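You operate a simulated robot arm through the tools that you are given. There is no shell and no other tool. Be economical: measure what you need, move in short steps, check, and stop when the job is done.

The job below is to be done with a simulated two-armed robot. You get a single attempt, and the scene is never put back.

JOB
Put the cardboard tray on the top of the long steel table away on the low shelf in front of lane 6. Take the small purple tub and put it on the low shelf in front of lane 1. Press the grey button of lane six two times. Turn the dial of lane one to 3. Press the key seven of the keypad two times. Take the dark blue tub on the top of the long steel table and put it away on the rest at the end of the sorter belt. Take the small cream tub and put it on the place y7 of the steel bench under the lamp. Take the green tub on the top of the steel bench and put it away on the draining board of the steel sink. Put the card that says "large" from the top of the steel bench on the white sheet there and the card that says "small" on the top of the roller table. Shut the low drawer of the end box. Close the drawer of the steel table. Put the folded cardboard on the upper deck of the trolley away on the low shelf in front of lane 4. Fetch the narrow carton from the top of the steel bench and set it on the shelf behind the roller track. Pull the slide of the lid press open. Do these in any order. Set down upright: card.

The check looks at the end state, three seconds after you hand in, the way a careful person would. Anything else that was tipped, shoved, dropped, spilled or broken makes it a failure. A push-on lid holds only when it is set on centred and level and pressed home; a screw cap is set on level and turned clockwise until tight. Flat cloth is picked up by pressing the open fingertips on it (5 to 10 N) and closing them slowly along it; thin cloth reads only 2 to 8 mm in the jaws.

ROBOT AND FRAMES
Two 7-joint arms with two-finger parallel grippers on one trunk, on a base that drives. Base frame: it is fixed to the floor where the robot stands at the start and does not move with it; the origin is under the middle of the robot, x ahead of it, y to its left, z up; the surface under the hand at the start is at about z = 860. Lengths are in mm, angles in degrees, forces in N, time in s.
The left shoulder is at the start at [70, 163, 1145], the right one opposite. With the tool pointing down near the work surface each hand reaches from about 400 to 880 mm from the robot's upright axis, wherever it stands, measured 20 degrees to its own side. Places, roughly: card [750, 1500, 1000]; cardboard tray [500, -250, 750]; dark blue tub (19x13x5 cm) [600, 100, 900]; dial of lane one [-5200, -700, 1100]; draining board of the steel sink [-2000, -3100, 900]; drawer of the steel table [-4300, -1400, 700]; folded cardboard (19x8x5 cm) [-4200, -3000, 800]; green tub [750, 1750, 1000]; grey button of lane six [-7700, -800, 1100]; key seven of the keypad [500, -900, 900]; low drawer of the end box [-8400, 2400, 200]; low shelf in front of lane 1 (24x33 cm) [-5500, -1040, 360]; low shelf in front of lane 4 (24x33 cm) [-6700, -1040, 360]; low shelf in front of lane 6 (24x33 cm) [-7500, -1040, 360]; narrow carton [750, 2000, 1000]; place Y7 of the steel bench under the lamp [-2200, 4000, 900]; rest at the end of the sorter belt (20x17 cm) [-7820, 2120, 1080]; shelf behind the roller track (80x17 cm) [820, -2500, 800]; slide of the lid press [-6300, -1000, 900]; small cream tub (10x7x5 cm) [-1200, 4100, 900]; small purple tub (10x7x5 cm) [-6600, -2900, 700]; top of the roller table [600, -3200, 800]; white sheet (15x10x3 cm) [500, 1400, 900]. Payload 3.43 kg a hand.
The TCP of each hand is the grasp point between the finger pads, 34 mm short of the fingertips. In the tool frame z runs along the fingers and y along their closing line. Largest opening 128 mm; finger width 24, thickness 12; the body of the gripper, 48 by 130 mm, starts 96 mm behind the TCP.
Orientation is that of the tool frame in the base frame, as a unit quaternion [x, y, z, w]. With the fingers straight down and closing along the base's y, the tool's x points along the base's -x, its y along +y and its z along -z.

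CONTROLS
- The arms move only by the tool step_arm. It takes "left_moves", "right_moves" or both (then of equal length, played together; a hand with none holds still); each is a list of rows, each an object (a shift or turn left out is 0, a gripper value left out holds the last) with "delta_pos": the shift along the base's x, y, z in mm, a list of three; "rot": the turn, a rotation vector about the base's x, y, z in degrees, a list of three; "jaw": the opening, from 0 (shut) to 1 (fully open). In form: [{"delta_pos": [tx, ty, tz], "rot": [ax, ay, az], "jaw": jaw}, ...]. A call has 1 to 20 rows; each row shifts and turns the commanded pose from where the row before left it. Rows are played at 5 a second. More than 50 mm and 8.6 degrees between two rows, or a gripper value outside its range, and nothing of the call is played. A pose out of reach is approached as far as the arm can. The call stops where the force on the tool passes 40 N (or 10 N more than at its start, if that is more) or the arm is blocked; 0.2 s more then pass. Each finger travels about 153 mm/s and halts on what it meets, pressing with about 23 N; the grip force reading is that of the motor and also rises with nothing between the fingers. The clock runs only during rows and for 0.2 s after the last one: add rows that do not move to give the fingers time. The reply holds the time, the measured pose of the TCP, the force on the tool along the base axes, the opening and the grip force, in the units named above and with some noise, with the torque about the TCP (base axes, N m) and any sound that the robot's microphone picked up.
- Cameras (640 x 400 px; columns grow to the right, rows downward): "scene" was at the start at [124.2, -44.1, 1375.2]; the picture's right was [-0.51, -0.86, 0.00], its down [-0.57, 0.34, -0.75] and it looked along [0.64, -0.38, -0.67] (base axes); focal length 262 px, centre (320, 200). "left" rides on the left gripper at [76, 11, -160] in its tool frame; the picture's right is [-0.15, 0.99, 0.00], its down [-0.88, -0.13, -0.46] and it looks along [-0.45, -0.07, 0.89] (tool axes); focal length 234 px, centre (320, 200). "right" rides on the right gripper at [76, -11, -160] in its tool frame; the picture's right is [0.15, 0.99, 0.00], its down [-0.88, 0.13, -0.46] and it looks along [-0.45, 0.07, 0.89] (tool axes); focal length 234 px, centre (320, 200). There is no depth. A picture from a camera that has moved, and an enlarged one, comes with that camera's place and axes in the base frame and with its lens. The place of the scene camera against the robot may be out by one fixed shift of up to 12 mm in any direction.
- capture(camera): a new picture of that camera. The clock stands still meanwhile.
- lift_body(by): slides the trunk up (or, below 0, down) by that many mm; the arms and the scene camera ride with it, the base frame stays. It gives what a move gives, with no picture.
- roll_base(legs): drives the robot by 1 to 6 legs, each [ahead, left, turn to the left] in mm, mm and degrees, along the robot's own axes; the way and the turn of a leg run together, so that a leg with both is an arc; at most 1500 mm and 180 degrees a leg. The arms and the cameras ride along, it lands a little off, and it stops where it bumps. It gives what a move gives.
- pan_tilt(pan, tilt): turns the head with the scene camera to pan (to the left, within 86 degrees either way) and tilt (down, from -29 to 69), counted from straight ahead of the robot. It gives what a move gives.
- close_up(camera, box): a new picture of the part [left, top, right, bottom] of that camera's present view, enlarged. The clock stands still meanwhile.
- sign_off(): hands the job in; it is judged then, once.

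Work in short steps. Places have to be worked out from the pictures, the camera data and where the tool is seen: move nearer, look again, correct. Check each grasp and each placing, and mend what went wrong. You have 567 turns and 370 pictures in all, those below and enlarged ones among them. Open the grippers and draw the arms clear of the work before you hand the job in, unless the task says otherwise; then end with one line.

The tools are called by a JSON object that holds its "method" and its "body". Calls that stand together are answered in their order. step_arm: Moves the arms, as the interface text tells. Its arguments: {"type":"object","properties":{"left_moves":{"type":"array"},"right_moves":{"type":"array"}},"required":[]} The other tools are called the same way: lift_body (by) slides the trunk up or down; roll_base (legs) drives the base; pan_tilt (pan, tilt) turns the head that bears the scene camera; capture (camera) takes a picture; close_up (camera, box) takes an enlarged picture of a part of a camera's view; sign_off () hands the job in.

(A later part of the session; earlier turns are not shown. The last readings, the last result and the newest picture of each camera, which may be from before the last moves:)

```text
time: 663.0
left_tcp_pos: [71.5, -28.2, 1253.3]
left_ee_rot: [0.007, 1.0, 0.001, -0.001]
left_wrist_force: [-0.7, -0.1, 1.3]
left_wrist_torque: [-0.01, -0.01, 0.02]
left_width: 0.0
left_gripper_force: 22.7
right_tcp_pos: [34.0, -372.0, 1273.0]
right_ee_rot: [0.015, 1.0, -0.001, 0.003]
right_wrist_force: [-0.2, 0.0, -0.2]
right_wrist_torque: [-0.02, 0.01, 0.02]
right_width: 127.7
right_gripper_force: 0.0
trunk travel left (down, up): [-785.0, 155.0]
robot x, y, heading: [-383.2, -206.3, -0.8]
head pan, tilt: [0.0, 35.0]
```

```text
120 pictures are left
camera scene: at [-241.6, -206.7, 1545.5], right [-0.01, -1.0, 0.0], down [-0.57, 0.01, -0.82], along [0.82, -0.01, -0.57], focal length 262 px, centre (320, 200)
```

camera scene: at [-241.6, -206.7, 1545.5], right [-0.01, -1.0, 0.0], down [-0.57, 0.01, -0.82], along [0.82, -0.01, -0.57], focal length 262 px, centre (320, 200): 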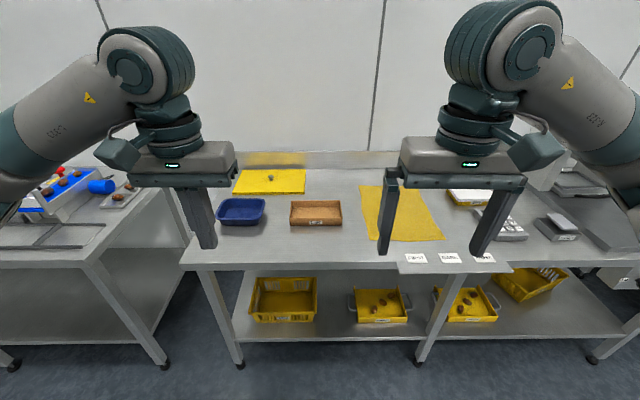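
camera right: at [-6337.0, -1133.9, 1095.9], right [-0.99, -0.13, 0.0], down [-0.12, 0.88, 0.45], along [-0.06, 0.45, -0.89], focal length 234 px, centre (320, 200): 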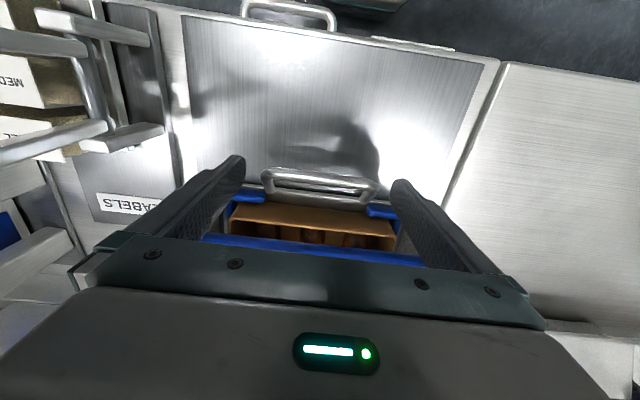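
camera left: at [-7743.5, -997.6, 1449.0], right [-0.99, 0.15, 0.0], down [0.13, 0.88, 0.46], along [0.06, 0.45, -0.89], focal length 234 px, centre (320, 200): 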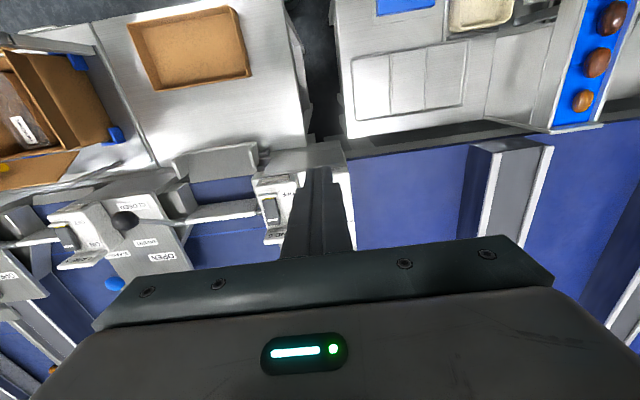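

I drive up to the table and lower the trunk, then bring both hands above the tray's two ends.

{"method": "lift_body", "body": {"by": -150}}

{"method": "roll_base", "body": {"legs": [[330, 0, 0.7]]}}

{"method": "step_arm", "body": {"left_moves": [{"delta_pos": [40, -14, 0], "jaw": 0.5}, {"delta_pos": [40, -14, 0]}, {"delta_pos": [40, -14, 0]}, {"delta_pos": [38, -14, 0]}, {"delta_pos": [20, -14, 0]}, {}], "right_moves": [{"delta_pos": [40, 16, 0], "jaw": 0.5}, {"delta_pos": [40, 16, 0]}, {"delta_pos": [40, 16, 0]}, {"delta_pos": [40, 16, 0]}, {"delta_pos": [45, 12, 0]}, {}]}}

{"method": "capture", "body": {"camera": "left"}}

{"method": "capture", "body": {"camera": "right"}}

```text
time: 664.8
left_tcp_pos: [70.7, -26.9, 1103.7]
left_ee_rot: [0.006, 1.0, 0.001, 0.0]
left_wrist_force: [-0.5, -0.5, 0.3]
left_wrist_torque: [0.02, 0.03, 0.02]
left_width: 0.2
left_gripper_force: 23.4
right_tcp_pos: [34.6, -371.9, 1121.8]
right_ee_rot: [0.015, 1.0, 0.0, 0.004]
right_wrist_force: [0.9, 0.0, 1.0]
right_wrist_torque: [0.02, 0.01, 0.0]
right_width: 128.1
right_gripper_force: 0.0
trunk travel left (down, up): [-635.0, 305.0]
robot x, y, heading: [-382.9, -205.6, -0.5]
head pan, tilt: [0.0, 35.0]
```

```text
time: 667.0
left_tcp_pos: [396.1, -18.4, 1104.6]
left_ee_rot: [-0.004, 1.0, 0.001, -0.001]
left_wrist_force: [-0.6, 0.4, 0.0]
left_wrist_torque: [-0.03, -0.02, 0.04]
left_width: 0.0
left_gripper_force: 22.7
right_tcp_pos: [364.3, -363.2, 1122.9]
right_ee_rot: [0.005, 1.0, 0.0, 0.004]
right_wrist_force: [0.1, -0.7, -0.7]
right_wrist_torque: [-0.01, 0.06, 0.0]
right_width: 128.0
right_gripper_force: 0.1
trunk travel left (down, up): [-635.0, 305.0]
robot x, y, heading: [-55.0, -203.8, 0.3]
head pan, tilt: [0.0, 35.0]
```

```text
time: 668.4
left_tcp_pos: [573.3, -89.2, 1104.8]
left_ee_rot: [-0.005, 1.0, 0.001, 0.0]
left_wrist_force: [-0.1, -0.5, -0.8]
left_wrist_torque: [0.01, 0.01, 0.02]
left_width: 64.1
left_gripper_force: 0.1
right_tcp_pos: [569.6, -290.2, 1124.1]
right_ee_rot: [0.004, 1.0, 0.0, 0.004]
right_wrist_force: [0.6, -0.2, 0.2]
right_wrist_torque: [0.02, -0.01, -0.04]
right_width: 64.1
right_gripper_force: 0.1
trunk travel left (down, up): [-635.0, 305.0]
robot x, y, heading: [-51.4, -204.7, 0.6]
head pan, tilt: [0.0, 35.0]
```

```text
119 pictures are left
camera left: at [497.5, -79.6, 1265.4], right [0.14, 0.99, 0.0], down [0.88, -0.12, 0.46], along [0.45, -0.06, -0.89], focal length 234 px, centre (320, 200)
```

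left: 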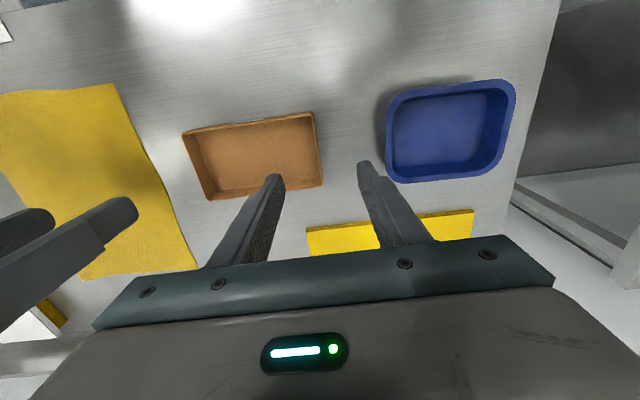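

```text
118 pictures are left
camera right: at [493.4, -300.9, 1283.5], right [-0.14, 0.99, 0.0], down [0.88, 0.12, 0.46], along [0.46, 0.06, -0.89], focal length 234 px, centre (320, 200)
```

right: 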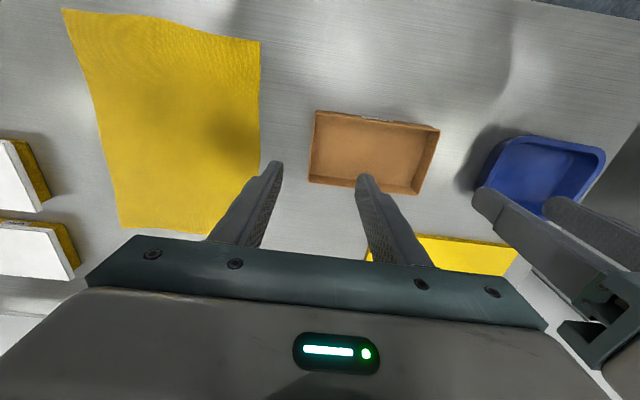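

Tray rim z≈893; end walls at y≈−98 and −299, x≈595. I align both hands and lower to z≈930, then check once.

{"method": "step_arm", "body": {"left_moves": [{"delta_pos": [20, -9, -20]}, {"delta_pos": [0, 0, -45]}, {"delta_pos": [0, 0, -45]}, {"delta_pos": [0, 0, -45]}, {"delta_pos": [0, 0, -20]}, {}], "right_moves": [{"delta_pos": [26, -9, -20]}, {"delta_pos": [0, 0, -45]}, {"delta_pos": [0, 0, -45]}, {"delta_pos": [0, 0, -45]}, {"delta_pos": [0, 0, -39]}, {}]}}

{"method": "close_up", "body": {"camera": "scene", "box": [220, 130, 400, 270]}}

```text
time: 669.8
left_tcp_pos: [592.0, -99.8, 927.5]
left_ee_rot: [-0.004, 1.0, 0.001, 0.0]
left_wrist_force: [0.0, -0.8, 1.2]
left_wrist_torque: [-0.02, -0.02, -0.02]
left_width: 64.0
left_gripper_force: 0.0
right_tcp_pos: [594.1, -297.9, 929.4]
right_ee_rot: [0.004, 1.0, 0.001, 0.004]
right_wrist_force: [0.1, -0.5, -0.5]
right_wrist_torque: [0.01, -0.02, -0.01]
right_width: 64.0
right_gripper_force: 0.0
trunk travel left (down, up): [-635.0, 305.0]
robot x, y, heading: [-56.8, -207.9, 0.3]
head pan, tilt: [0.0, 35.0]
```

```text
2.86 times, centred on (310, 200) of scene
camera zoom: at [85.6, -204.4, 1395.4], right [0.01, -1.0, 0.0], down [-0.57, -0.01, -0.82], along [0.82, 0.01, -0.57], focal length 748 px, centre (349, 200)
```

zoom: 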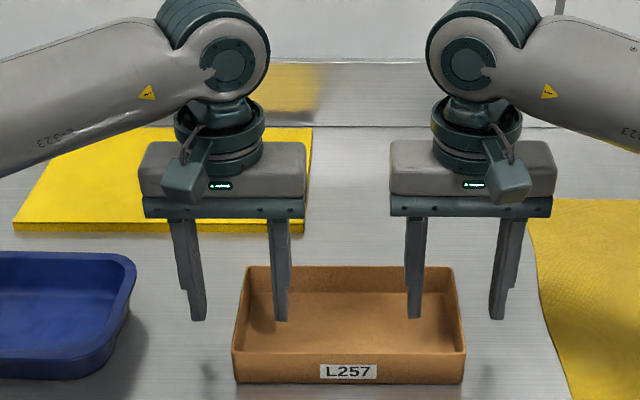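

Both straddle the end walls. Lower 30 mm and close together.

{"method": "step_arm", "body": {"left_moves": [{"delta_pos": [0, 0, -15]}, {"delta_pos": [0, 0, -14]}, {}, {"jaw": 0.35}, {"jaw": 0.25}, {"jaw": 0.15}, {"jaw": 0.05}, {"jaw": 0}, {}, {}], "right_moves": [{"delta_pos": [0, 0, -15]}, {"delta_pos": [0, 0, -16]}, {}, {"jaw": 0.35}, {"jaw": 0.25}, {"jaw": 0.15}, {"jaw": 0.05}, {"jaw": 0}, {}, {}]}}

{"method": "lift_body", "body": {"by": 150}}

{"method": "close_up", "body": {"camera": "scene", "box": [220, 130, 400, 270]}}

```text
time: 672.0
left_tcp_pos: [593.7, -96.5, 900.5]
left_ee_rot: [-0.006, 1.0, 0.003, 0.001]
left_wrist_force: [-0.3, 31.4, 2.3]
left_wrist_torque: [0.2, 0.03, -0.29]
left_width: 2.2
left_gripper_force: 23.8
right_tcp_pos: [596.2, -299.2, 898.2]
right_ee_rot: [0.006, 1.0, -0.003, 0.006]
right_wrist_force: [2.7, -34.0, 11.6]
right_wrist_torque: [-0.17, -0.05, 0.33]
right_width: 2.4
right_gripper_force: 23.3
trunk travel left (down, up): [-635.0, 305.0]
robot x, y, heading: [-55.2, -205.0, 0.6]
head pan, tilt: [0.0, 35.0]
```

```text
time: 673.7
left_tcp_pos: [591.4, -95.5, 1050.2]
left_ee_rot: [-0.007, 1.0, 0.003, -0.002]
left_wrist_force: [-0.5, 38.1, -0.5]
left_wrist_torque: [0.43, -0.01, -0.32]
left_width: 2.1
left_gripper_force: 23.2
right_tcp_pos: [596.3, -299.5, 1047.4]
right_ee_rot: [0.006, 1.0, -0.002, 0.005]
right_wrist_force: [1.3, -39.5, 1.0]
right_wrist_torque: [-0.16, 0.02, 0.3]
right_width: 2.6
right_gripper_force: 22.8
trunk travel left (down, up): [-785.0, 155.0]
robot x, y, heading: [-53.3, -201.6, 0.7]
head pan, tilt: [0.0, 35.0]
```

```text
2.86 times, centred on (310, 200) of scene
camera zoom: at [86.3, -204.5, 1545.3], right [0.01, -1.0, 0.0], down [-0.57, -0.01, -0.82], along [0.82, 0.01, -0.57], focal length 748 px, centre (349, 200)
```

zoom: 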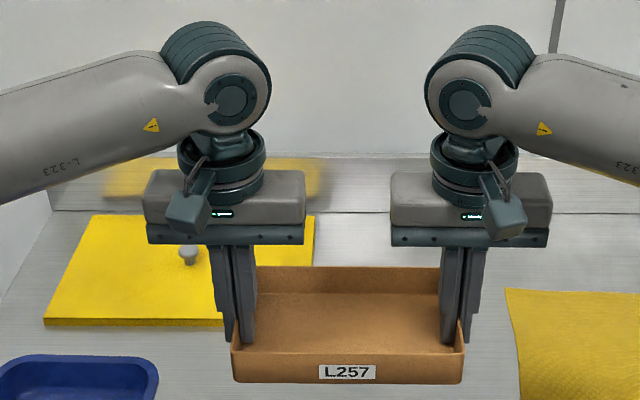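

Tray held by both ends; there is ~38 N inward squeeze, which I relieve by moving each hand 3 mm outward.

{"method": "step_arm", "body": {"left_moves": [{"delta_pos": [0, 1.5, 0]}, {"delta_pos": [0, 1.5, 0]}, {}], "right_moves": [{"delta_pos": [0, -1.5, 0]}, {"delta_pos": [0, -1.5, 0]}, {}]}}

```text
time: 674.5
left_tcp_pos: [591.6, -95.8, 1049.3]
left_ee_rot: [-0.005, 1.0, 0.001, -0.001]
left_wrist_force: [-0.3, 20.9, -0.2]
left_wrist_torque: [0.26, 0.01, -0.25]
left_width: 2.2
left_gripper_force: 22.9
right_tcp_pos: [595.8, -300.1, 1046.6]
right_ee_rot: [0.005, 1.0, 0.0, 0.003]
right_wrist_force: [0.3, -21.5, -0.8]
right_wrist_torque: [-0.31, 0.03, 0.2]
right_width: 2.1
right_gripper_force: 22.6
trunk travel left (down, up): [-785.0, 155.0]
robot x, y, heading: [-56.3, -202.7, 0.4]
head pan, tilt: [0.0, 35.0]
```

{"method": "step_arm", "body": {"left_moves": [{"delta_pos": [0, 1.5, 0]}, {"delta_pos": [0, 1, 0]}, {}], "right_moves": [{"delta_pos": [0, -1.5, 0]}, {"delta_pos": [0, -1, 0]}, {}]}}

{"method": "roll_base", "body": {"legs": [[-330, 0, -0.5], [0, -900, 0], [0, -880, 0], [-300, 0, 0]]}}

{"method": "roll_base", "body": {"legs": [[0, 0, -90], [0, 0, -90]]}}

```text
time: 675.3
left_tcp_pos: [592.2, -95.9, 1050.3]
left_ee_rot: [-0.002, 1.0, -0.001, 0.0]
left_wrist_force: [-0.6, -8.5, 1.5]
left_wrist_torque: [-0.01, 0.0, -0.22]
left_width: 2.0
left_gripper_force: 23.5
right_tcp_pos: [596.0, -298.0, 1047.2]
right_ee_rot: [0.003, 1.0, 0.002, 0.005]
right_wrist_force: [0.1, 9.5, -1.4]
right_wrist_torque: [-0.17, -0.02, 0.16]
right_width: 2.1
right_gripper_force: 22.9
trunk travel left (down, up): [-785.0, 155.0]
robot x, y, heading: [-57.7, -206.0, 0.5]
head pan, tilt: [0.0, 35.0]
```

```text
time: 687.6
left_tcp_pos: [-46.0, -1873.4, 1049.0]
left_ee_rot: [0.01, 1.0, -0.001, 0.0]
left_wrist_force: [-0.7, -36.0, -0.3]
left_wrist_torque: [-0.51, 0.0, -0.22]
left_width: 2.0
left_gripper_force: 23.0
right_tcp_pos: [-48.5, -2077.3, 1046.8]
right_ee_rot: [0.017, 1.0, 0.001, 0.005]
right_wrist_force: [0.0, 36.9, -1.2]
right_wrist_torque: [0.27, -0.01, 0.17]
right_width: 2.5
right_gripper_force: 22.7
trunk travel left (down, up): [-785.0, 155.0]
robot x, y, heading: [-696.5, -1964.1, -0.9]
head pan, tilt: [0.0, 35.0]
```

```text
time: 695.6
left_tcp_pos: [-1346.9, -2062.4, 1049.9]
left_ee_rot: [1.0, -0.006, 0.001, -0.001]
left_wrist_force: [0.0, 9.8, 0.6]
left_wrist_torque: [0.0, 0.01, -0.23]
left_width: 1.9
left_gripper_force: 23.2
right_tcp_pos: [-1344.5, -1857.8, 1046.9]
right_ee_rot: [1.0, -0.013, -0.006, 0.002]
right_wrist_force: [-0.5, -10.9, -0.6]
right_wrist_torque: [0.11, 0.03, 0.16]
right_width: 2.1
right_gripper_force: 23.2
trunk travel left (down, up): [-785.0, 155.0]
robot x, y, heading: [-694.9, -1965.0, 179.6]
head pan, tilt: [0.0, 35.0]
```

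Still held (≈2 mm walls). I drive west along the aisle in two stages.

{"method": "roll_base", "body": {"legs": [[0, 40, 0.4], [1400, 0, 0], [1400, 0, 0]]}}

{"method": "roll_base", "body": {"legs": [[1300, 0, 0], [1300, 0, 0]]}}

```text
time: 709.6
left_tcp_pos: [-4140.9, -1915.5, 1050.1]
left_ee_rot: [0.999, -0.047, 0.0, -0.001]
left_wrist_force: [1.4, 1.8, 0.0]
left_wrist_torque: [-0.14, 0.01, -0.19]
left_width: 2.0
left_gripper_force: 22.6
right_tcp_pos: [-4124.8, -1712.0, 1048.6]
right_ee_rot: [0.999, -0.053, -0.006, 0.002]
right_wrist_force: [-0.7, -1.6, 0.6]
right_wrist_torque: [0.19, 0.05, 0.19]
right_width: 2.1
right_gripper_force: 22.6
trunk travel left (down, up): [-785.0, 155.0]
robot x, y, heading: [-3487.5, -1871.7, 175.3]
head pan, tilt: [0.0, 35.0]
```

```text
time: 722.2
left_tcp_pos: [-6700.4, -1672.2, 1049.5]
left_ee_rot: [0.999, -0.048, 0.0, -0.001]
left_wrist_force: [-0.4, 1.2, -0.4]
left_wrist_torque: [-0.19, -0.01, -0.23]
left_width: 1.9
left_gripper_force: 22.7
right_tcp_pos: [-6685.1, -1469.5, 1047.4]
right_ee_rot: [0.999, -0.053, -0.005, 0.001]
right_wrist_force: [-0.1, -0.8, -0.2]
right_wrist_torque: [0.23, -0.04, 0.14]
right_width: 1.8
right_gripper_force: 22.7
trunk travel left (down, up): [-785.0, 155.0]
robot x, y, heading: [-6048.9, -1627.2, 174.9]
head pan, tilt: [0.0, 35.0]
```

Heading drifted to 175° and I am too near the tables. I sidestep left (south) 380 mm with a +5° correction before going on.

{"method": "roll_base", "body": {"legs": [[0, 380, 0], [0, 0, 5]]}}

{"method": "pan_tilt", "body": {"pan": -60, "tilt": 30}}

{"method": "capture", "body": {"camera": "scene"}}

```text
time: 725.1
left_tcp_pos: [-6729.4, -2108.9, 1049.4]
left_ee_rot: [1.0, -0.003, 0.0, 0.0]
left_wrist_force: [1.0, 0.2, -0.2]
left_wrist_torque: [-0.24, 0.0, -0.2]
left_width: 2.3
left_gripper_force: 23.0
right_tcp_pos: [-6729.1, -1904.0, 1048.2]
right_ee_rot: [1.0, -0.011, -0.005, 0.003]
right_wrist_force: [0.7, 0.1, -0.3]
right_wrist_torque: [0.17, 0.01, 0.2]
right_width: 2.0
right_gripper_force: 23.1
trunk travel left (down, up): [-785.0, 155.0]
robot x, y, heading: [-6081.4, -2013.8, 179.8]
head pan, tilt: [0.0, 35.0]
```

```text
time: 726.4
left_tcp_pos: [-6730.1, -2110.8, 1049.2]
left_ee_rot: [1.0, -0.004, 0.0, -0.002]
left_wrist_force: [-0.4, -0.1, -0.8]
left_wrist_torque: [-0.14, 0.03, -0.17]
left_width: 1.8
left_gripper_force: 22.7
right_tcp_pos: [-6729.8, -1907.1, 1048.2]
right_ee_rot: [1.0, -0.011, -0.006, 0.001]
right_wrist_force: [-0.3, 0.7, -0.1]
right_wrist_torque: [0.2, -0.04, 0.18]
right_width: 1.8
right_gripper_force: 22.9
trunk travel left (down, up): [-785.0, 155.0]
robot x, y, heading: [-6080.2, -2010.8, 179.5]
head pan, tilt: [-60.0, 30.0]
```

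```text
115 pictures are left
camera scene: at [-6174.3, -1933.5, 1553.2], right [0.87, 0.5, 0.0], down [0.25, -0.43, -0.87], along [-0.43, 0.75, -0.5], focal length 262 px, centre (320, 200)
```

scene: 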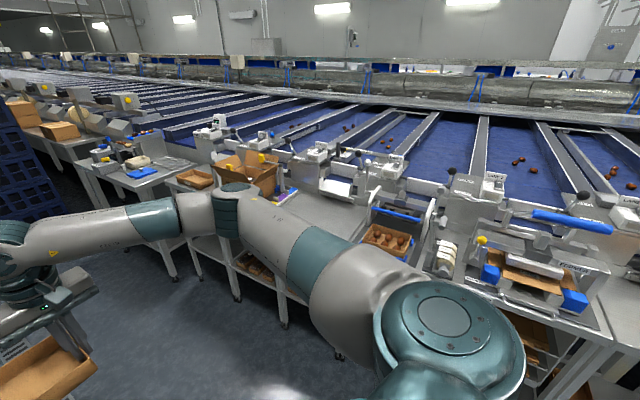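

Nothing disturbed. I go on to x≈−7480, a bit further south, and turn to face lane 6.

{"method": "roll_base", "body": {"legs": [[0, 90, 0.4], [1400, 0, 0], [0, 0, -90]]}}

{"method": "pan_tilt", "body": {"pan": 0, "tilt": 30}}

{"method": "capture", "body": {"camera": "scene"}}

```text
time: 737.9
left_tcp_pos: [-7550.8, -1447.8, 1050.0]
left_ee_rot: [-0.696, 0.718, -0.001, 0.001]
left_wrist_force: [-0.3, -0.2, -0.5]
left_wrist_torque: [-0.02, 0.19, -0.19]
left_width: 2.0
left_gripper_force: 23.4
right_tcp_pos: [-7345.5, -1452.9, 1047.7]
right_ee_rot: [-0.692, 0.722, 0.005, 0.002]
right_wrist_force: [-1.0, 0.3, 0.2]
right_wrist_torque: [0.0, -0.2, 0.17]
right_width: 2.0
right_gripper_force: 22.7
trunk travel left (down, up): [-785.0, 155.0]
robot x, y, heading: [-7465.8, -2098.5, 88.3]
head pan, tilt: [-60.0, 30.0]
```

```text
time: 739.2
left_tcp_pos: [-7550.3, -1447.4, 1049.8]
left_ee_rot: [-0.696, 0.718, 0.0, 0.0]
left_wrist_force: [0.5, -0.5, 0.3]
left_wrist_torque: [-0.01, 0.17, -0.19]
left_width: 1.9
left_gripper_force: 23.1
right_tcp_pos: [-7346.3, -1454.2, 1047.5]
right_ee_rot: [-0.691, 0.723, 0.005, 0.002]
right_wrist_force: [0.4, 0.0, -0.4]
right_wrist_torque: [-0.04, -0.24, 0.16]
right_width: 2.1
right_gripper_force: 23.1
trunk travel left (down, up): [-785.0, 155.0]
robot x, y, heading: [-7465.5, -2098.3, 88.5]
head pan, tilt: [0.0, 30.0]
```

```text
114 pictures are left
camera scene: at [-7459.8, -1960.0, 1553.2], right [1.0, -0.03, 0.0], down [-0.01, -0.5, -0.87], along [0.03, 0.87, -0.5], focal length 262 px, centre (320, 200)
```

scene: 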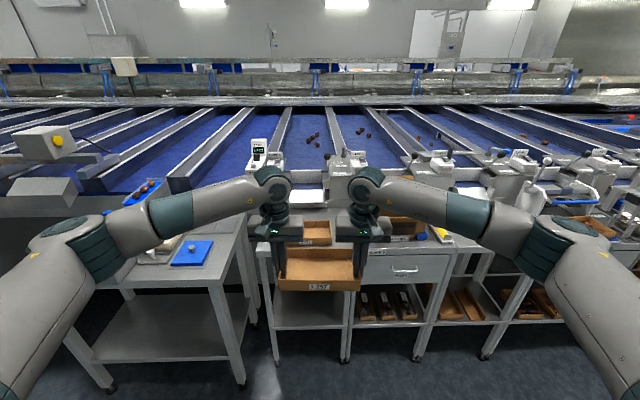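

Two hands won't fit between the legs, so I'll regrasp in the air: the left keeps the left end, the right lets go, turns −90° and takes the near long wall at its middle.

{"method": "step_arm", "body": {"right_moves": [{"jaw": 0.15}, {"jaw": 0.3}, {}, {"delta_pos": [0, 0, 30]}, {"delta_pos": [0, 0, 40]}, {"delta_pos": [30, -30, 0]}, {"delta_pos": [30, -30, 0]}, {}]}}

{"method": "close_up", "body": {"camera": "scene", "box": [220, 180, 420, 330]}}

```text
time: 741.0
left_tcp_pos: [-7552.7, -1448.5, 1048.5]
left_ee_rot: [-0.696, 0.718, -0.001, 0.0]
left_wrist_force: [-0.3, 0.8, -0.6]
left_wrist_torque: [0.0, 0.01, 0.01]
left_width: 2.0
left_gripper_force: 22.7
right_tcp_pos: [-7287.4, -1510.9, 1117.4]
right_ee_rot: [-0.691, 0.722, 0.004, 0.002]
right_wrist_force: [0.1, 0.0, -0.1]
right_wrist_torque: [-0.03, -0.02, 0.0]
right_width: 38.3
right_gripper_force: 0.1
trunk travel left (down, up): [-785.0, 155.0]
robot x, y, heading: [-7465.6, -2098.5, 88.4]
head pan, tilt: [0.0, 30.0]
```

```text
2.67 times, centred on (320, 255) of scene
camera zoom: at [-7462.0, -1959.1, 1553.1], right [1.0, -0.03, 0.0], down [-0.01, -0.5, -0.87], along [0.02, 0.87, -0.5], focal length 698 px, centre (320, 53)
```

zoom: 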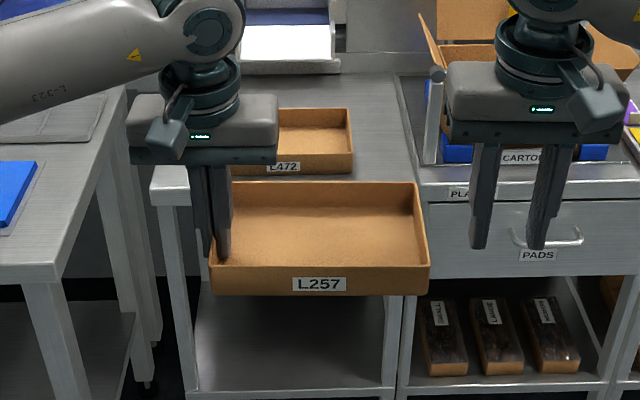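

Left holds it level; lane 6's shelf below is empty. I turn the right hand −88° and bring it over the near wall's middle (≈(−7452,−1513)).

{"method": "step_arm", "body": {"right_moves": [{"rot": [0, 0, -8.1], "jaw": 0.4}, {"rot": [0, 0, -8.1]}, {"rot": [0, 0, -8.1]}, {"rot": [0, 0, -8.1]}, {"rot": [0, 0, -8.1]}, {"rot": [0, 0, -8.1]}, {"rot": [0, 0, -8.1]}, {"rot": [0, 0, -8.1]}, {"rot": [0, 0, -8.1]}, {"rot": [0, 0, -8.1]}, {"rot": [0, 0, -8.1]}, {"delta_pos": [-40, 0, 0]}, {"delta_pos": [-40, 0, 0]}, {"delta_pos": [-40, 0, 0]}, {"delta_pos": [-45, -2, 0]}, {}]}}

{"method": "capture", "body": {"camera": "left"}}

{"method": "close_up", "body": {"camera": "scene", "box": [220, 180, 420, 330]}}

```text
time: 744.4
left_tcp_pos: [-7549.9, -1448.9, 1049.5]
left_ee_rot: [-0.696, 0.718, -0.001, 0.001]
left_wrist_force: [0.0, -0.1, -0.9]
left_wrist_torque: [-0.01, 0.03, 0.01]
left_width: 1.8
left_gripper_force: 22.3
right_tcp_pos: [-7449.0, -1515.7, 1118.2]
right_ee_rot: [0.015, 1.0, 0.002, 0.004]
right_wrist_force: [0.9, -1.4, 0.5]
right_wrist_torque: [0.02, 0.04, 0.05]
right_width: 51.1
right_gripper_force: 0.1
trunk travel left (down, up): [-785.0, 155.0]
robot x, y, heading: [-7468.9, -2097.2, 88.5]
head pan, tilt: [0.0, 30.0]
```

```text
112 pictures are left
camera left: at [-7563.3, -1524.5, 1209.9], right [-0.98, 0.18, 0.0], down [0.16, 0.88, 0.46], along [0.08, 0.45, -0.89], focal length 234 px, centre (320, 200)
```

left: 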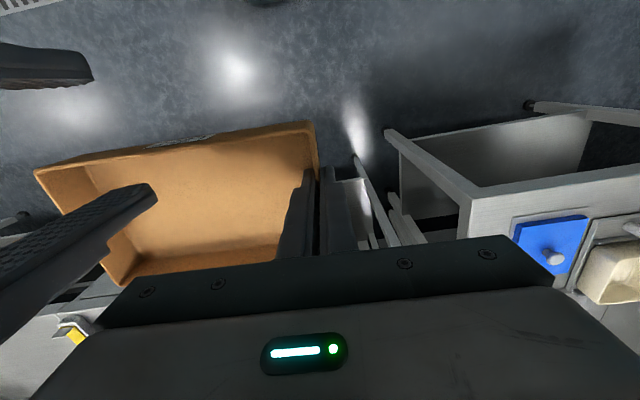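

```text
2.67 times, centred on (320, 255) of scene
camera zoom: at [-7458.3, -1960.1, 1553.2], right [1.0, -0.03, 0.0], down [-0.02, -0.5, -0.87], along [0.02, 0.87, -0.5], focal length 698 px, centre (320, 53)
```

zoom: 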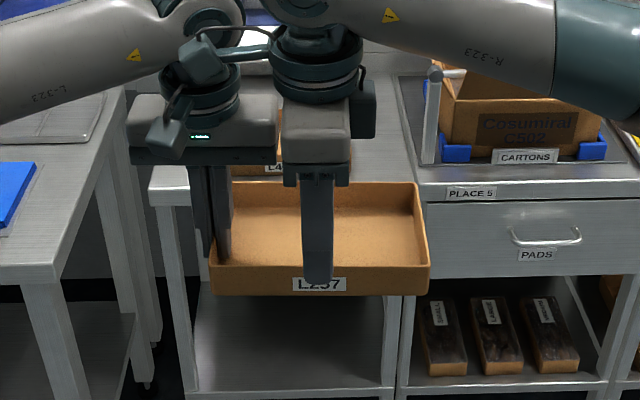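

The wrist cameras would touch, so I grip the near wall 45 mm right of centre: shift to (−7405,−1504), then lower.

{"method": "step_arm", "body": {"right_moves": [{"delta_pos": [44, 12, 0]}, {"delta_pos": [0, 0, -25]}, {"delta_pos": [0, 0, -25]}, {}]}}

{"method": "capture", "body": {"camera": "right"}}

{"method": "close_up", "body": {"camera": "scene", "box": [220, 180, 420, 330]}}

```text
time: 745.4
left_tcp_pos: [-7548.6, -1448.4, 1049.3]
left_ee_rot: [-0.696, 0.718, 0.0, 0.001]
left_wrist_force: [-0.5, -0.8, 0.3]
left_wrist_torque: [0.02, 0.08, 0.02]
left_width: 1.9
left_gripper_force: 22.7
right_tcp_pos: [-7404.9, -1503.3, 1068.2]
right_ee_rot: [0.014, 1.0, 0.002, 0.005]
right_wrist_force: [-0.4, 0.3, -0.1]
right_wrist_torque: [0.05, 0.05, 0.01]
right_width: 50.8
right_gripper_force: 0.1
trunk travel left (down, up): [-785.0, 155.0]
robot x, y, heading: [-7465.3, -2098.5, 88.5]
head pan, tilt: [0.0, 30.0]
```

```text
110 pictures are left
camera right: at [-7481.4, -1514.8, 1226.7], right [-0.12, 0.99, 0.0], down [0.88, 0.1, 0.46], along [0.46, 0.06, -0.89], focal length 234 px, centre (320, 200)
```

right: 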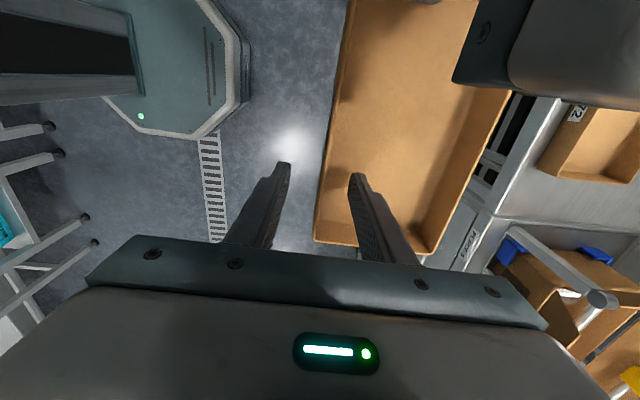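

```text
2.67 times, centred on (320, 255) of scene
camera zoom: at [-7459.1, -1960.4, 1553.2], right [1.0, -0.03, 0.0], down [-0.01, -0.5, -0.87], along [0.02, 0.87, -0.5], focal length 698 px, centre (320, 53)
```

zoom: 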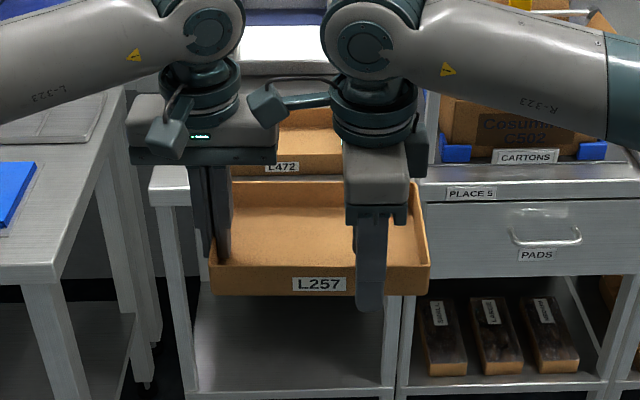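

Straddling the near wall well. Lower 24 mm and close the right hand.

{"method": "step_arm", "body": {"right_moves": [{"delta_pos": [0, 1, -14]}, {"delta_pos": [0, 0, -10]}, {"jaw": 0.3}, {"jaw": 0.2}, {"jaw": 0.1}, {"jaw": 0}, {}, {}]}}

{"method": "close_up", "body": {"camera": "scene", "box": [220, 180, 420, 330]}}

```text
time: 747.2
left_tcp_pos: [-7551.4, -1448.5, 1049.6]
left_ee_rot: [-0.697, 0.717, 0.0, 0.0]
left_wrist_force: [-2.5, -0.8, -6.6]
left_wrist_torque: [0.2, 0.8, -0.19]
left_width: 2.7
left_gripper_force: 23.2
right_tcp_pos: [-7407.0, -1502.9, 1043.5]
right_ee_rot: [0.014, 1.0, 0.002, 0.006]
right_wrist_force: [2.2, 1.7, 6.3]
right_wrist_torque: [0.1, 0.11, -0.06]
right_width: 1.7
right_gripper_force: 23.0
trunk travel left (down, up): [-785.0, 155.0]
robot x, y, heading: [-7468.2, -2102.6, 88.3]
head pan, tilt: [0.0, 30.0]
```

```text
2.67 times, centred on (320, 255) of scene
camera zoom: at [-7459.9, -1960.0, 1553.2], right [1.0, -0.03, 0.0], down [-0.01, -0.5, -0.87], along [0.02, 0.87, -0.5], focal length 698 px, centre (320, 53)
```

zoom: 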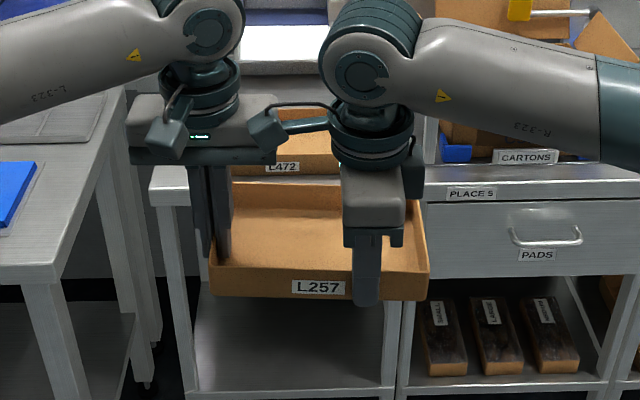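

Right hand has the near wall. Now the left lets go, rises and moves away.

{"method": "step_arm", "body": {"left_moves": [{"jaw": 0.15}, {"jaw": 0.3}, {}, {"delta_pos": [0, 0, 30]}, {"delta_pos": [0, 0, 40]}, {"delta_pos": [-40, -20, 0]}, {"delta_pos": [-45, -20, 0]}, {"delta_pos": [-45, -20, 0]}, {}]}}

{"method": "close_up", "body": {"camera": "scene", "box": [220, 180, 420, 330]}}

```text
time: 749.2
left_tcp_pos: [-7679.2, -1509.3, 1119.7]
left_ee_rot: [-0.695, 0.719, -0.001, 0.001]
left_wrist_force: [0.2, -0.7, 0.1]
left_wrist_torque: [0.01, 0.06, -0.03]
left_width: 38.6
left_gripper_force: 0.0
right_tcp_pos: [-7406.3, -1501.7, 1042.8]
right_ee_rot: [0.014, 1.0, 0.002, 0.005]
right_wrist_force: [0.0, -0.1, -0.1]
right_wrist_torque: [-0.02, -0.03, -0.02]
right_width: 2.2
right_gripper_force: 23.3
trunk travel left (down, up): [-785.0, 155.0]
robot x, y, heading: [-7462.4, -2099.7, 88.3]
head pan, tilt: [0.0, 30.0]
```

```text
2.67 times, centred on (320, 255) of scene
camera zoom: at [-7459.0, -1959.2, 1553.1], right [1.0, -0.03, 0.0], down [-0.01, -0.5, -0.87], along [0.02, 0.87, -0.5], focal length 698 px, centre (320, 53)
```

zoom: 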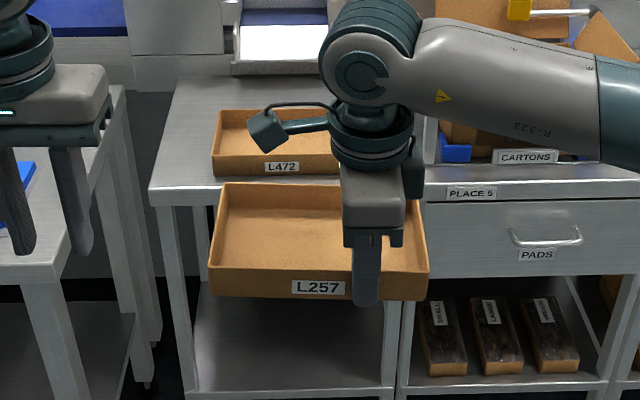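

Level in the right hand. I tuck the left hand back, lower the trunk by 560 mm in two steps.

{"method": "step_arm", "body": {"left_moves": [{"delta_pos": [0, -45, 0]}, {"delta_pos": [0, -45, 0]}, {"delta_pos": [0, -45, 0]}, {"delta_pos": [0, -30, 0]}], "right_moves": [{"delta_pos": [-15, 0, 0]}, {"delta_pos": [-15, 0, 0]}, {"delta_pos": [-15, 0, 0]}, {"delta_pos": [-5, 0, 0]}]}}

{"method": "lift_body", "body": {"by": -400}}

{"method": "lift_body", "body": {"by": -160}}

{"method": "roll_base", "body": {"legs": [[190, 0, 1.5]]}}

{"method": "pan_tilt", "body": {"pan": 0, "tilt": 25}}

{"method": "capture", "body": {"camera": "scene"}}

```text
time: 750.2
left_tcp_pos: [-7681.6, -1674.4, 1119.0]
left_ee_rot: [-0.696, 0.718, 0.0, 0.002]
left_wrist_force: [-0.1, 0.4, 0.5]
left_wrist_torque: [0.01, 0.0, 0.01]
left_width: 38.5
left_gripper_force: 0.1
right_tcp_pos: [-7458.8, -1502.0, 1044.5]
right_ee_rot: [0.013, 1.0, 0.002, 0.005]
right_wrist_force: [-0.8, -1.0, -1.1]
right_wrist_torque: [-0.02, -0.01, 0.0]
right_width: 2.0
right_gripper_force: 22.7
trunk travel left (down, up): [-785.0, 155.0]
robot x, y, heading: [-7466.3, -2100.0, 88.3]
head pan, tilt: [0.0, 30.0]
```

```text
time: 754.0
left_tcp_pos: [-7682.2, -1672.8, 720.8]
left_ee_rot: [-0.696, 0.718, -0.001, 0.001]
left_wrist_force: [0.0, -0.1, -0.6]
left_wrist_torque: [0.0, -0.04, -0.01]
left_width: 38.5
left_gripper_force: 0.0
right_tcp_pos: [-7456.7, -1501.8, 642.8]
right_ee_rot: [0.014, 1.0, 0.002, 0.005]
right_wrist_force: [1.2, -0.6, 0.3]
right_wrist_torque: [0.02, -0.03, -0.04]
right_width: 1.7
right_gripper_force: 23.1
trunk travel left (down, up): [-385.0, 555.0]
robot x, y, heading: [-7462.9, -2096.9, 88.4]
head pan, tilt: [0.0, 30.0]
```

```text
time: 755.8
left_tcp_pos: [-7681.8, -1672.9, 559.3]
left_ee_rot: [-0.696, 0.718, 0.001, 0.001]
left_wrist_force: [0.4, -0.8, 0.5]
left_wrist_torque: [0.02, 0.02, -0.01]
left_width: 38.6
left_gripper_force: 0.2
right_tcp_pos: [-7457.8, -1501.3, 483.7]
right_ee_rot: [0.014, 1.0, 0.001, 0.005]
right_wrist_force: [0.7, -0.7, -0.1]
right_wrist_torque: [-0.05, -0.03, 0.03]
right_width: 1.8
right_gripper_force: 23.3
trunk travel left (down, up): [-225.0, 715.0]
robot x, y, heading: [-7464.0, -2100.4, 88.3]
head pan, tilt: [0.0, 30.0]
```

```text
time: 757.4
left_tcp_pos: [-7691.3, -1487.4, 559.6]
left_ee_rot: [-0.707, 0.708, -0.001, 0.0]
left_wrist_force: [-0.1, 0.5, -0.1]
left_wrist_torque: [-0.04, 0.03, 0.01]
left_width: 38.3
left_gripper_force: 0.2
right_tcp_pos: [-7471.9, -1309.9, 482.3]
right_ee_rot: [0.0, 1.0, 0.002, 0.006]
right_wrist_force: [-0.2, -0.7, 0.0]
right_wrist_torque: [0.03, -0.02, 0.02]
right_width: 1.8
right_gripper_force: 23.0
trunk travel left (down, up): [-225.0, 715.0]
robot x, y, heading: [-7465.2, -1904.7, 90.2]
head pan, tilt: [0.0, 30.0]
```

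```text
time: 758.1
left_tcp_pos: [-7690.9, -1488.0, 560.0]
left_ee_rot: [-0.707, 0.708, -0.001, 0.001]
left_wrist_force: [0.4, 0.1, 0.5]
left_wrist_torque: [-0.01, 0.02, -0.02]
left_width: 38.6
left_gripper_force: 0.1
right_tcp_pos: [-7473.2, -1309.2, 482.6]
right_ee_rot: [-0.001, 1.0, 0.002, 0.005]
right_wrist_force: [0.2, 0.4, 0.4]
right_wrist_torque: [-0.01, 0.01, -0.02]
right_width: 1.5
right_gripper_force: 23.2
trunk travel left (down, up): [-225.0, 715.0]
robot x, y, heading: [-7461.4, -1905.3, 90.2]
head pan, tilt: [0.0, 25.0]
```

```text
106 pictures are left
camera scene: at [-7461.5, -1766.0, 1001.1], right [1.0, 0.0, 0.0], down [0.0, -0.42, -0.91], along [0.0, 0.91, -0.42], focal length 262 px, centre (320, 200)
```

scene: 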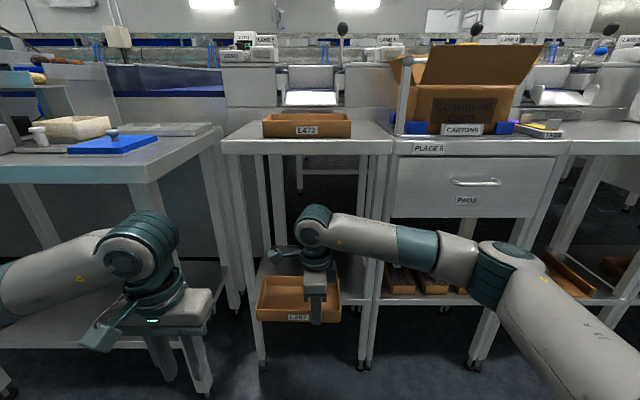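

Aligned. I shift +14 mm in x and slide the tray in (+y 155 mm) above the shelf.

{"method": "step_arm", "body": {"right_moves": [{"delta_pos": [14, 20, 0]}, {"delta_pos": [0, 30, -5]}, {"delta_pos": [0, 30, -5]}, {"delta_pos": [0, 30, -5]}, {"delta_pos": [0, 30, -5]}, {"delta_pos": [0, 15, 0]}, {}]}}

{"method": "capture", "body": {"camera": "right"}}

{"method": "close_up", "body": {"camera": "scene", "box": [220, 130, 400, 380]}}

```text
time: 759.7
left_tcp_pos: [-7690.7, -1486.8, 559.9]
left_ee_rot: [-0.707, 0.708, -0.001, 0.001]
left_wrist_force: [-0.8, 0.5, 0.0]
left_wrist_torque: [0.01, 0.01, 0.02]
left_width: 38.5
left_gripper_force: 0.0
right_tcp_pos: [-7459.7, -1154.5, 462.5]
right_ee_rot: [0.0, 1.0, 0.002, 0.005]
right_wrist_force: [0.0, -0.5, 0.1]
right_wrist_torque: [-0.03, -0.01, 0.02]
right_width: 2.1
right_gripper_force: 23.4
trunk travel left (down, up): [-225.0, 715.0]
robot x, y, heading: [-7463.9, -1908.4, 90.0]
head pan, tilt: [0.0, 25.0]
```

```text
105 pictures are left
camera right: at [-7535.7, -1167.3, 622.3], right [-0.15, 0.99, 0.0], down [0.88, 0.13, 0.47], along [0.46, 0.07, -0.89], focal length 234 px, centre (320, 200)
```

right: 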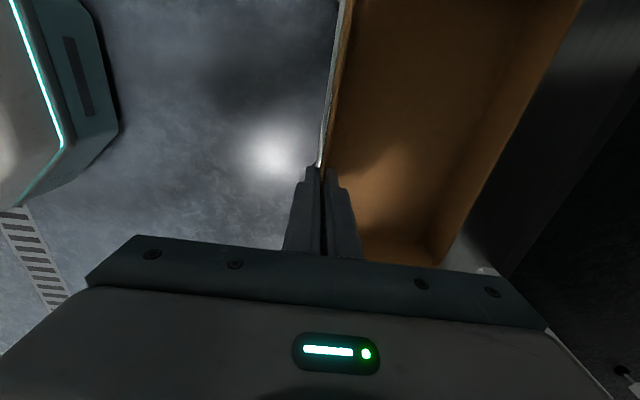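

```text
1.60 times, centred on (310, 255) of scene
camera zoom: at [-7461.5, -1766.0, 1001.1], right [1.0, 0.0, 0.0], down [0.0, -0.42, -0.91], along [0.0, 0.91, -0.42], focal length 419 px, centre (336, 112)
```

zoom: 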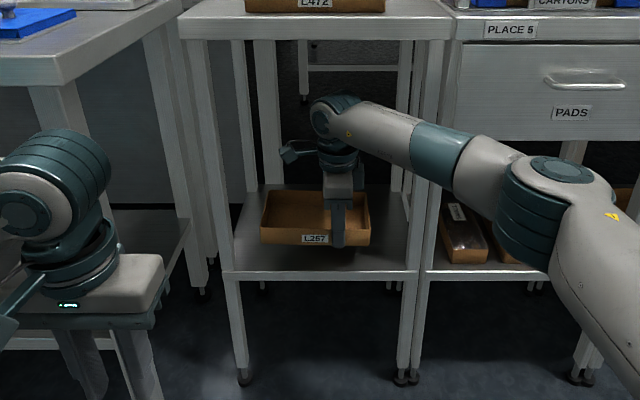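

The near wall is just at the shelf's front edge; I go 28 mm further in and then down to contact.

{"method": "step_arm", "body": {"right_moves": [{"delta_pos": [0, 15, 0]}, {"delta_pos": [0, 13, -10]}, {"delta_pos": [0, 0, -20]}, {"delta_pos": [0, 0, -12]}, {"delta_pos": [0, 0, -4]}, {"delta_pos": [0, 0, -3]}, {}]}}

{"method": "close_up", "body": {"camera": "scene", "box": [250, 230, 380, 330]}}

```text
time: 761.3
left_tcp_pos: [-7691.6, -1486.8, 560.4]
left_ee_rot: [-0.706, 0.708, -0.002, 0.001]
left_wrist_force: [-0.2, -0.3, -0.4]
left_wrist_torque: [0.03, 0.01, -0.01]
left_width: 38.2
left_gripper_force: 0.0
right_tcp_pos: [-7458.3, -1126.7, 413.9]
right_ee_rot: [-0.001, 1.0, 0.002, 0.006]
right_wrist_force: [0.1, 0.0, 0.1]
right_wrist_torque: [-0.03, -0.02, 0.0]
right_width: 1.9
right_gripper_force: 23.3
trunk travel left (down, up): [-225.0, 715.0]
robot x, y, heading: [-7461.2, -1906.8, 90.1]
head pan, tilt: [0.0, 25.0]
```

```text
4.00 times, centred on (315, 280) of scene
camera zoom: at [-7461.5, -1766.0, 1001.1], right [1.0, 0.0, 0.0], down [0.0, -0.42, -0.91], along [0.0, 0.91, -0.42], focal length 1047 px, centre (340, -120)
```

zoom: 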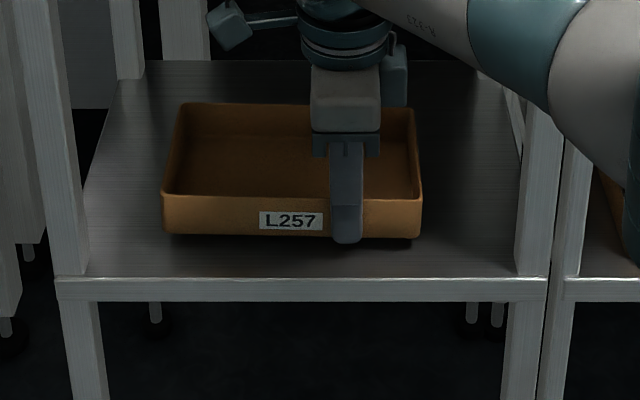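

Nicely on the shelf area. Last millimetres to contact.

{"method": "step_arm", "body": {"right_moves": [{"delta_pos": [0, 0, -3]}, {"delta_pos": [0, 0, -3]}, {"delta_pos": [0, 0, -2]}, {"delta_pos": [0, 0, -2]}, {}]}}

```text
time: 762.5
left_tcp_pos: [-7691.3, -1486.8, 560.5]
left_ee_rot: [-0.706, 0.708, -0.001, 0.001]
left_wrist_force: [0.4, 0.3, 0.9]
left_wrist_torque: [-0.02, -0.04, -0.02]
left_width: 38.4
left_gripper_force: 0.1
right_tcp_pos: [-7457.8, -1127.5, 403.3]
right_ee_rot: [0.0, 1.0, 0.002, 0.004]
right_wrist_force: [-0.2, 0.6, 0.2]
right_wrist_torque: [-0.02, -0.05, 0.02]
right_width: 1.7
right_gripper_force: 23.1
trunk travel left (down, up): [-225.0, 715.0]
robot x, y, heading: [-7461.7, -1907.9, 90.2]
head pan, tilt: [0.0, 25.0]
```

{"method": "step_arm", "body": {"right_moves": [{"delta_pos": [0, 0, -3]}, {"delta_pos": [0, 0, -2]}, {"delta_pos": [0, 0, -2]}, {"delta_pos": [0, 0, -2]}, {}]}}

```text
time: 763.7
left_tcp_pos: [-7690.2, -1488.0, 560.8]
left_ee_rot: [-0.707, 0.707, 0.0, 0.002]
left_wrist_force: [-0.2, 0.0, -1.1]
left_wrist_torque: [-0.02, 0.01, 0.04]
left_width: 38.3
left_gripper_force: 0.0
right_tcp_pos: [-7458.5, -1126.4, 398.4]
right_ee_rot: [-0.001, 1.0, 0.004, 0.004]
right_wrist_force: [1.0, 1.6, 19.7]
right_wrist_torque: [0.01, -0.14, -0.02]
right_width: 2.0
right_gripper_force: 22.6
trunk travel left (down, up): [-225.0, 715.0]
robot x, y, heading: [-7465.2, -1910.1, 89.8]
head pan, tilt: [0.0, 25.0]
```

Contact. Ease, open, lift 60 mm, and draw back.

{"method": "step_arm", "body": {"right_moves": [{"delta_pos": [0, 0, 4]}, {"jaw": 0.1}, {"jaw": 0.2}, {"jaw": 0.3}, {"delta_pos": [0, 0, 25]}, {"delta_pos": [0, 0, 30]}, {"delta_pos": [0, 0, 15]}, {"delta_pos": [0, -40, 0]}, {"delta_pos": [0, -45, 0]}, {"delta_pos": [0, -45, 0]}, {"delta_pos": [0, -45, 0]}, {}]}}

{"method": "close_up", "body": {"camera": "scene", "box": [230, 210, 390, 330]}}

```text
time: 766.3
left_tcp_pos: [-7689.7, -1487.6, 559.4]
left_ee_rot: [-0.707, 0.708, 0.0, 0.001]
left_wrist_force: [0.1, 0.2, -0.4]
left_wrist_torque: [-0.05, 0.0, -0.01]
left_width: 38.5
left_gripper_force: 0.1
right_tcp_pos: [-7457.9, -1305.4, 469.0]
right_ee_rot: [0.0, 1.0, 0.003, 0.005]
right_wrist_force: [0.1, -0.1, -0.4]
right_wrist_torque: [0.0, 0.01, 0.03]
right_width: 38.3
right_gripper_force: 0.0
trunk travel left (down, up): [-225.0, 715.0]
robot x, y, heading: [-7463.6, -1903.8, 90.1]
head pan, tilt: [0.0, 25.0]
```

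```text
3.33 times, centred on (310, 270) of scene
camera zoom: at [-7461.5, -1766.1, 1001.2], right [1.0, 0.0, 0.0], down [0.0, -0.42, -0.91], along [0.0, 0.91, -0.42], focal length 873 px, centre (353, -33)
```

zoom: 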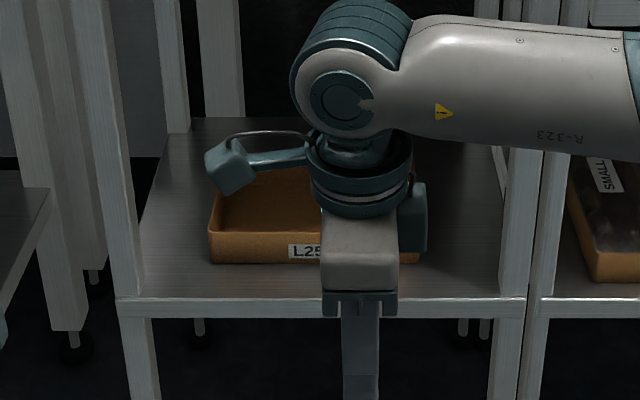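

Tray L257 is on lane 6's low shelf. Remaining: the blue tub and the end box. I raise the trunk, restore the right hand's yaw and head back east.

{"method": "roll_base", "body": {"legs": [[-180, 0, 0]]}}

{"method": "step_arm", "body": {"right_moves": [{"delta_pos": [45, -40, 0], "rot": [0, 0, 8.2]}, {"delta_pos": [45, -10, 0], "rot": [0, 0, 8.2]}, {"delta_pos": [30, 0, 0], "rot": [0, 0, 8.2]}, {"rot": [0, 0, 8.2]}, {"rot": [0, 0, 8.2]}, {"rot": [0, 0, 8.2]}, {"rot": [0, 0, 8.2]}, {"rot": [0, 0, 8.2]}, {"rot": [0, 0, 8.2]}, {"rot": [0, 0, 8.2]}, {"rot": [0, 0, 8]}, {}]}}

{"method": "lift_body", "body": {"by": 400}}

{"method": "lift_body", "body": {"by": 160}}

{"method": "roll_base", "body": {"legs": [[0, 0, -90], [1300, 0, 0], [1300, 0, 0]]}}

```text
time: 767.8
left_tcp_pos: [-7691.5, -1666.1, 559.7]
left_ee_rot: [0.707, -0.707, 0.001, -0.002]
left_wrist_force: [-0.1, -0.7, -0.5]
left_wrist_torque: [-0.01, 0.01, -0.03]
left_width: 38.4
left_gripper_force: 0.0
right_tcp_pos: [-7458.5, -1483.4, 470.5]
right_ee_rot: [-0.001, 1.0, 0.002, 0.005]
right_wrist_force: [0.7, 0.2, 0.4]
right_wrist_torque: [-0.01, 0.0, 0.05]
right_width: 38.3
right_gripper_force: 0.1
trunk travel left (down, up): [-225.0, 715.0]
robot x, y, heading: [-7462.3, -2084.2, 90.0]
head pan, tilt: [0.0, 25.0]
```

```text
refused: row 1 steps farther than a row can; nothing moved
```

```text
time: 771.6
left_tcp_pos: [-7690.4, -1666.6, 959.2]
left_ee_rot: [0.707, -0.707, 0.002, -0.001]
left_wrist_force: [0.1, 0.0, -0.1]
left_wrist_torque: [0.0, -0.01, 0.0]
left_width: 38.3
left_gripper_force: 0.1
right_tcp_pos: [-7460.7, -1482.2, 869.9]
right_ee_rot: [-0.002, 1.0, 0.001, 0.005]
right_wrist_force: [-0.1, -0.2, 1.0]
right_wrist_torque: [0.02, -0.03, 0.04]
right_width: 38.3
right_gripper_force: 0.1
trunk travel left (down, up): [-625.0, 315.0]
robot x, y, heading: [-7460.0, -2089.7, 90.2]
head pan, tilt: [0.0, 25.0]
```

```text
time: 773.4
left_tcp_pos: [-7690.5, -1665.2, 1119.9]
left_ee_rot: [0.707, -0.707, 0.002, 0.0]
left_wrist_force: [0.5, 0.5, 0.2]
left_wrist_torque: [-0.01, -0.02, 0.03]
left_width: 38.5
left_gripper_force: 0.0
right_tcp_pos: [-7460.1, -1482.4, 1029.2]
right_ee_rot: [-0.002, 1.0, 0.002, 0.005]
right_wrist_force: [-1.0, -0.6, -0.1]
right_wrist_torque: [0.0, 0.01, -0.03]
right_width: 38.3
right_gripper_force: 0.0
trunk travel left (down, up): [-785.0, 155.0]
robot x, y, heading: [-7461.9, -2087.4, 90.2]
head pan, tilt: [0.0, 25.0]
```

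```text
time: 789.9
left_tcp_pos: [-4461.8, -1877.3, 1119.8]
left_ee_rot: [-0.004, 1.0, -0.003, 0.001]
left_wrist_force: [1.1, 0.0, -0.3]
left_wrist_torque: [-0.01, -0.03, -0.02]
left_width: 38.6
left_gripper_force: 0.0
right_tcp_pos: [-4276.6, -2107.0, 1030.6]
right_ee_rot: [0.704, 0.71, -0.002, 0.005]
right_wrist_force: [-0.4, 0.0, 0.3]
right_wrist_torque: [-0.03, 0.02, -0.03]
right_width: 38.2
right_gripper_force: 0.0
trunk travel left (down, up): [-785.0, 155.0]
robot x, y, heading: [-4882.5, -2108.3, 0.5]
head pan, tilt: [0.0, 25.0]
```

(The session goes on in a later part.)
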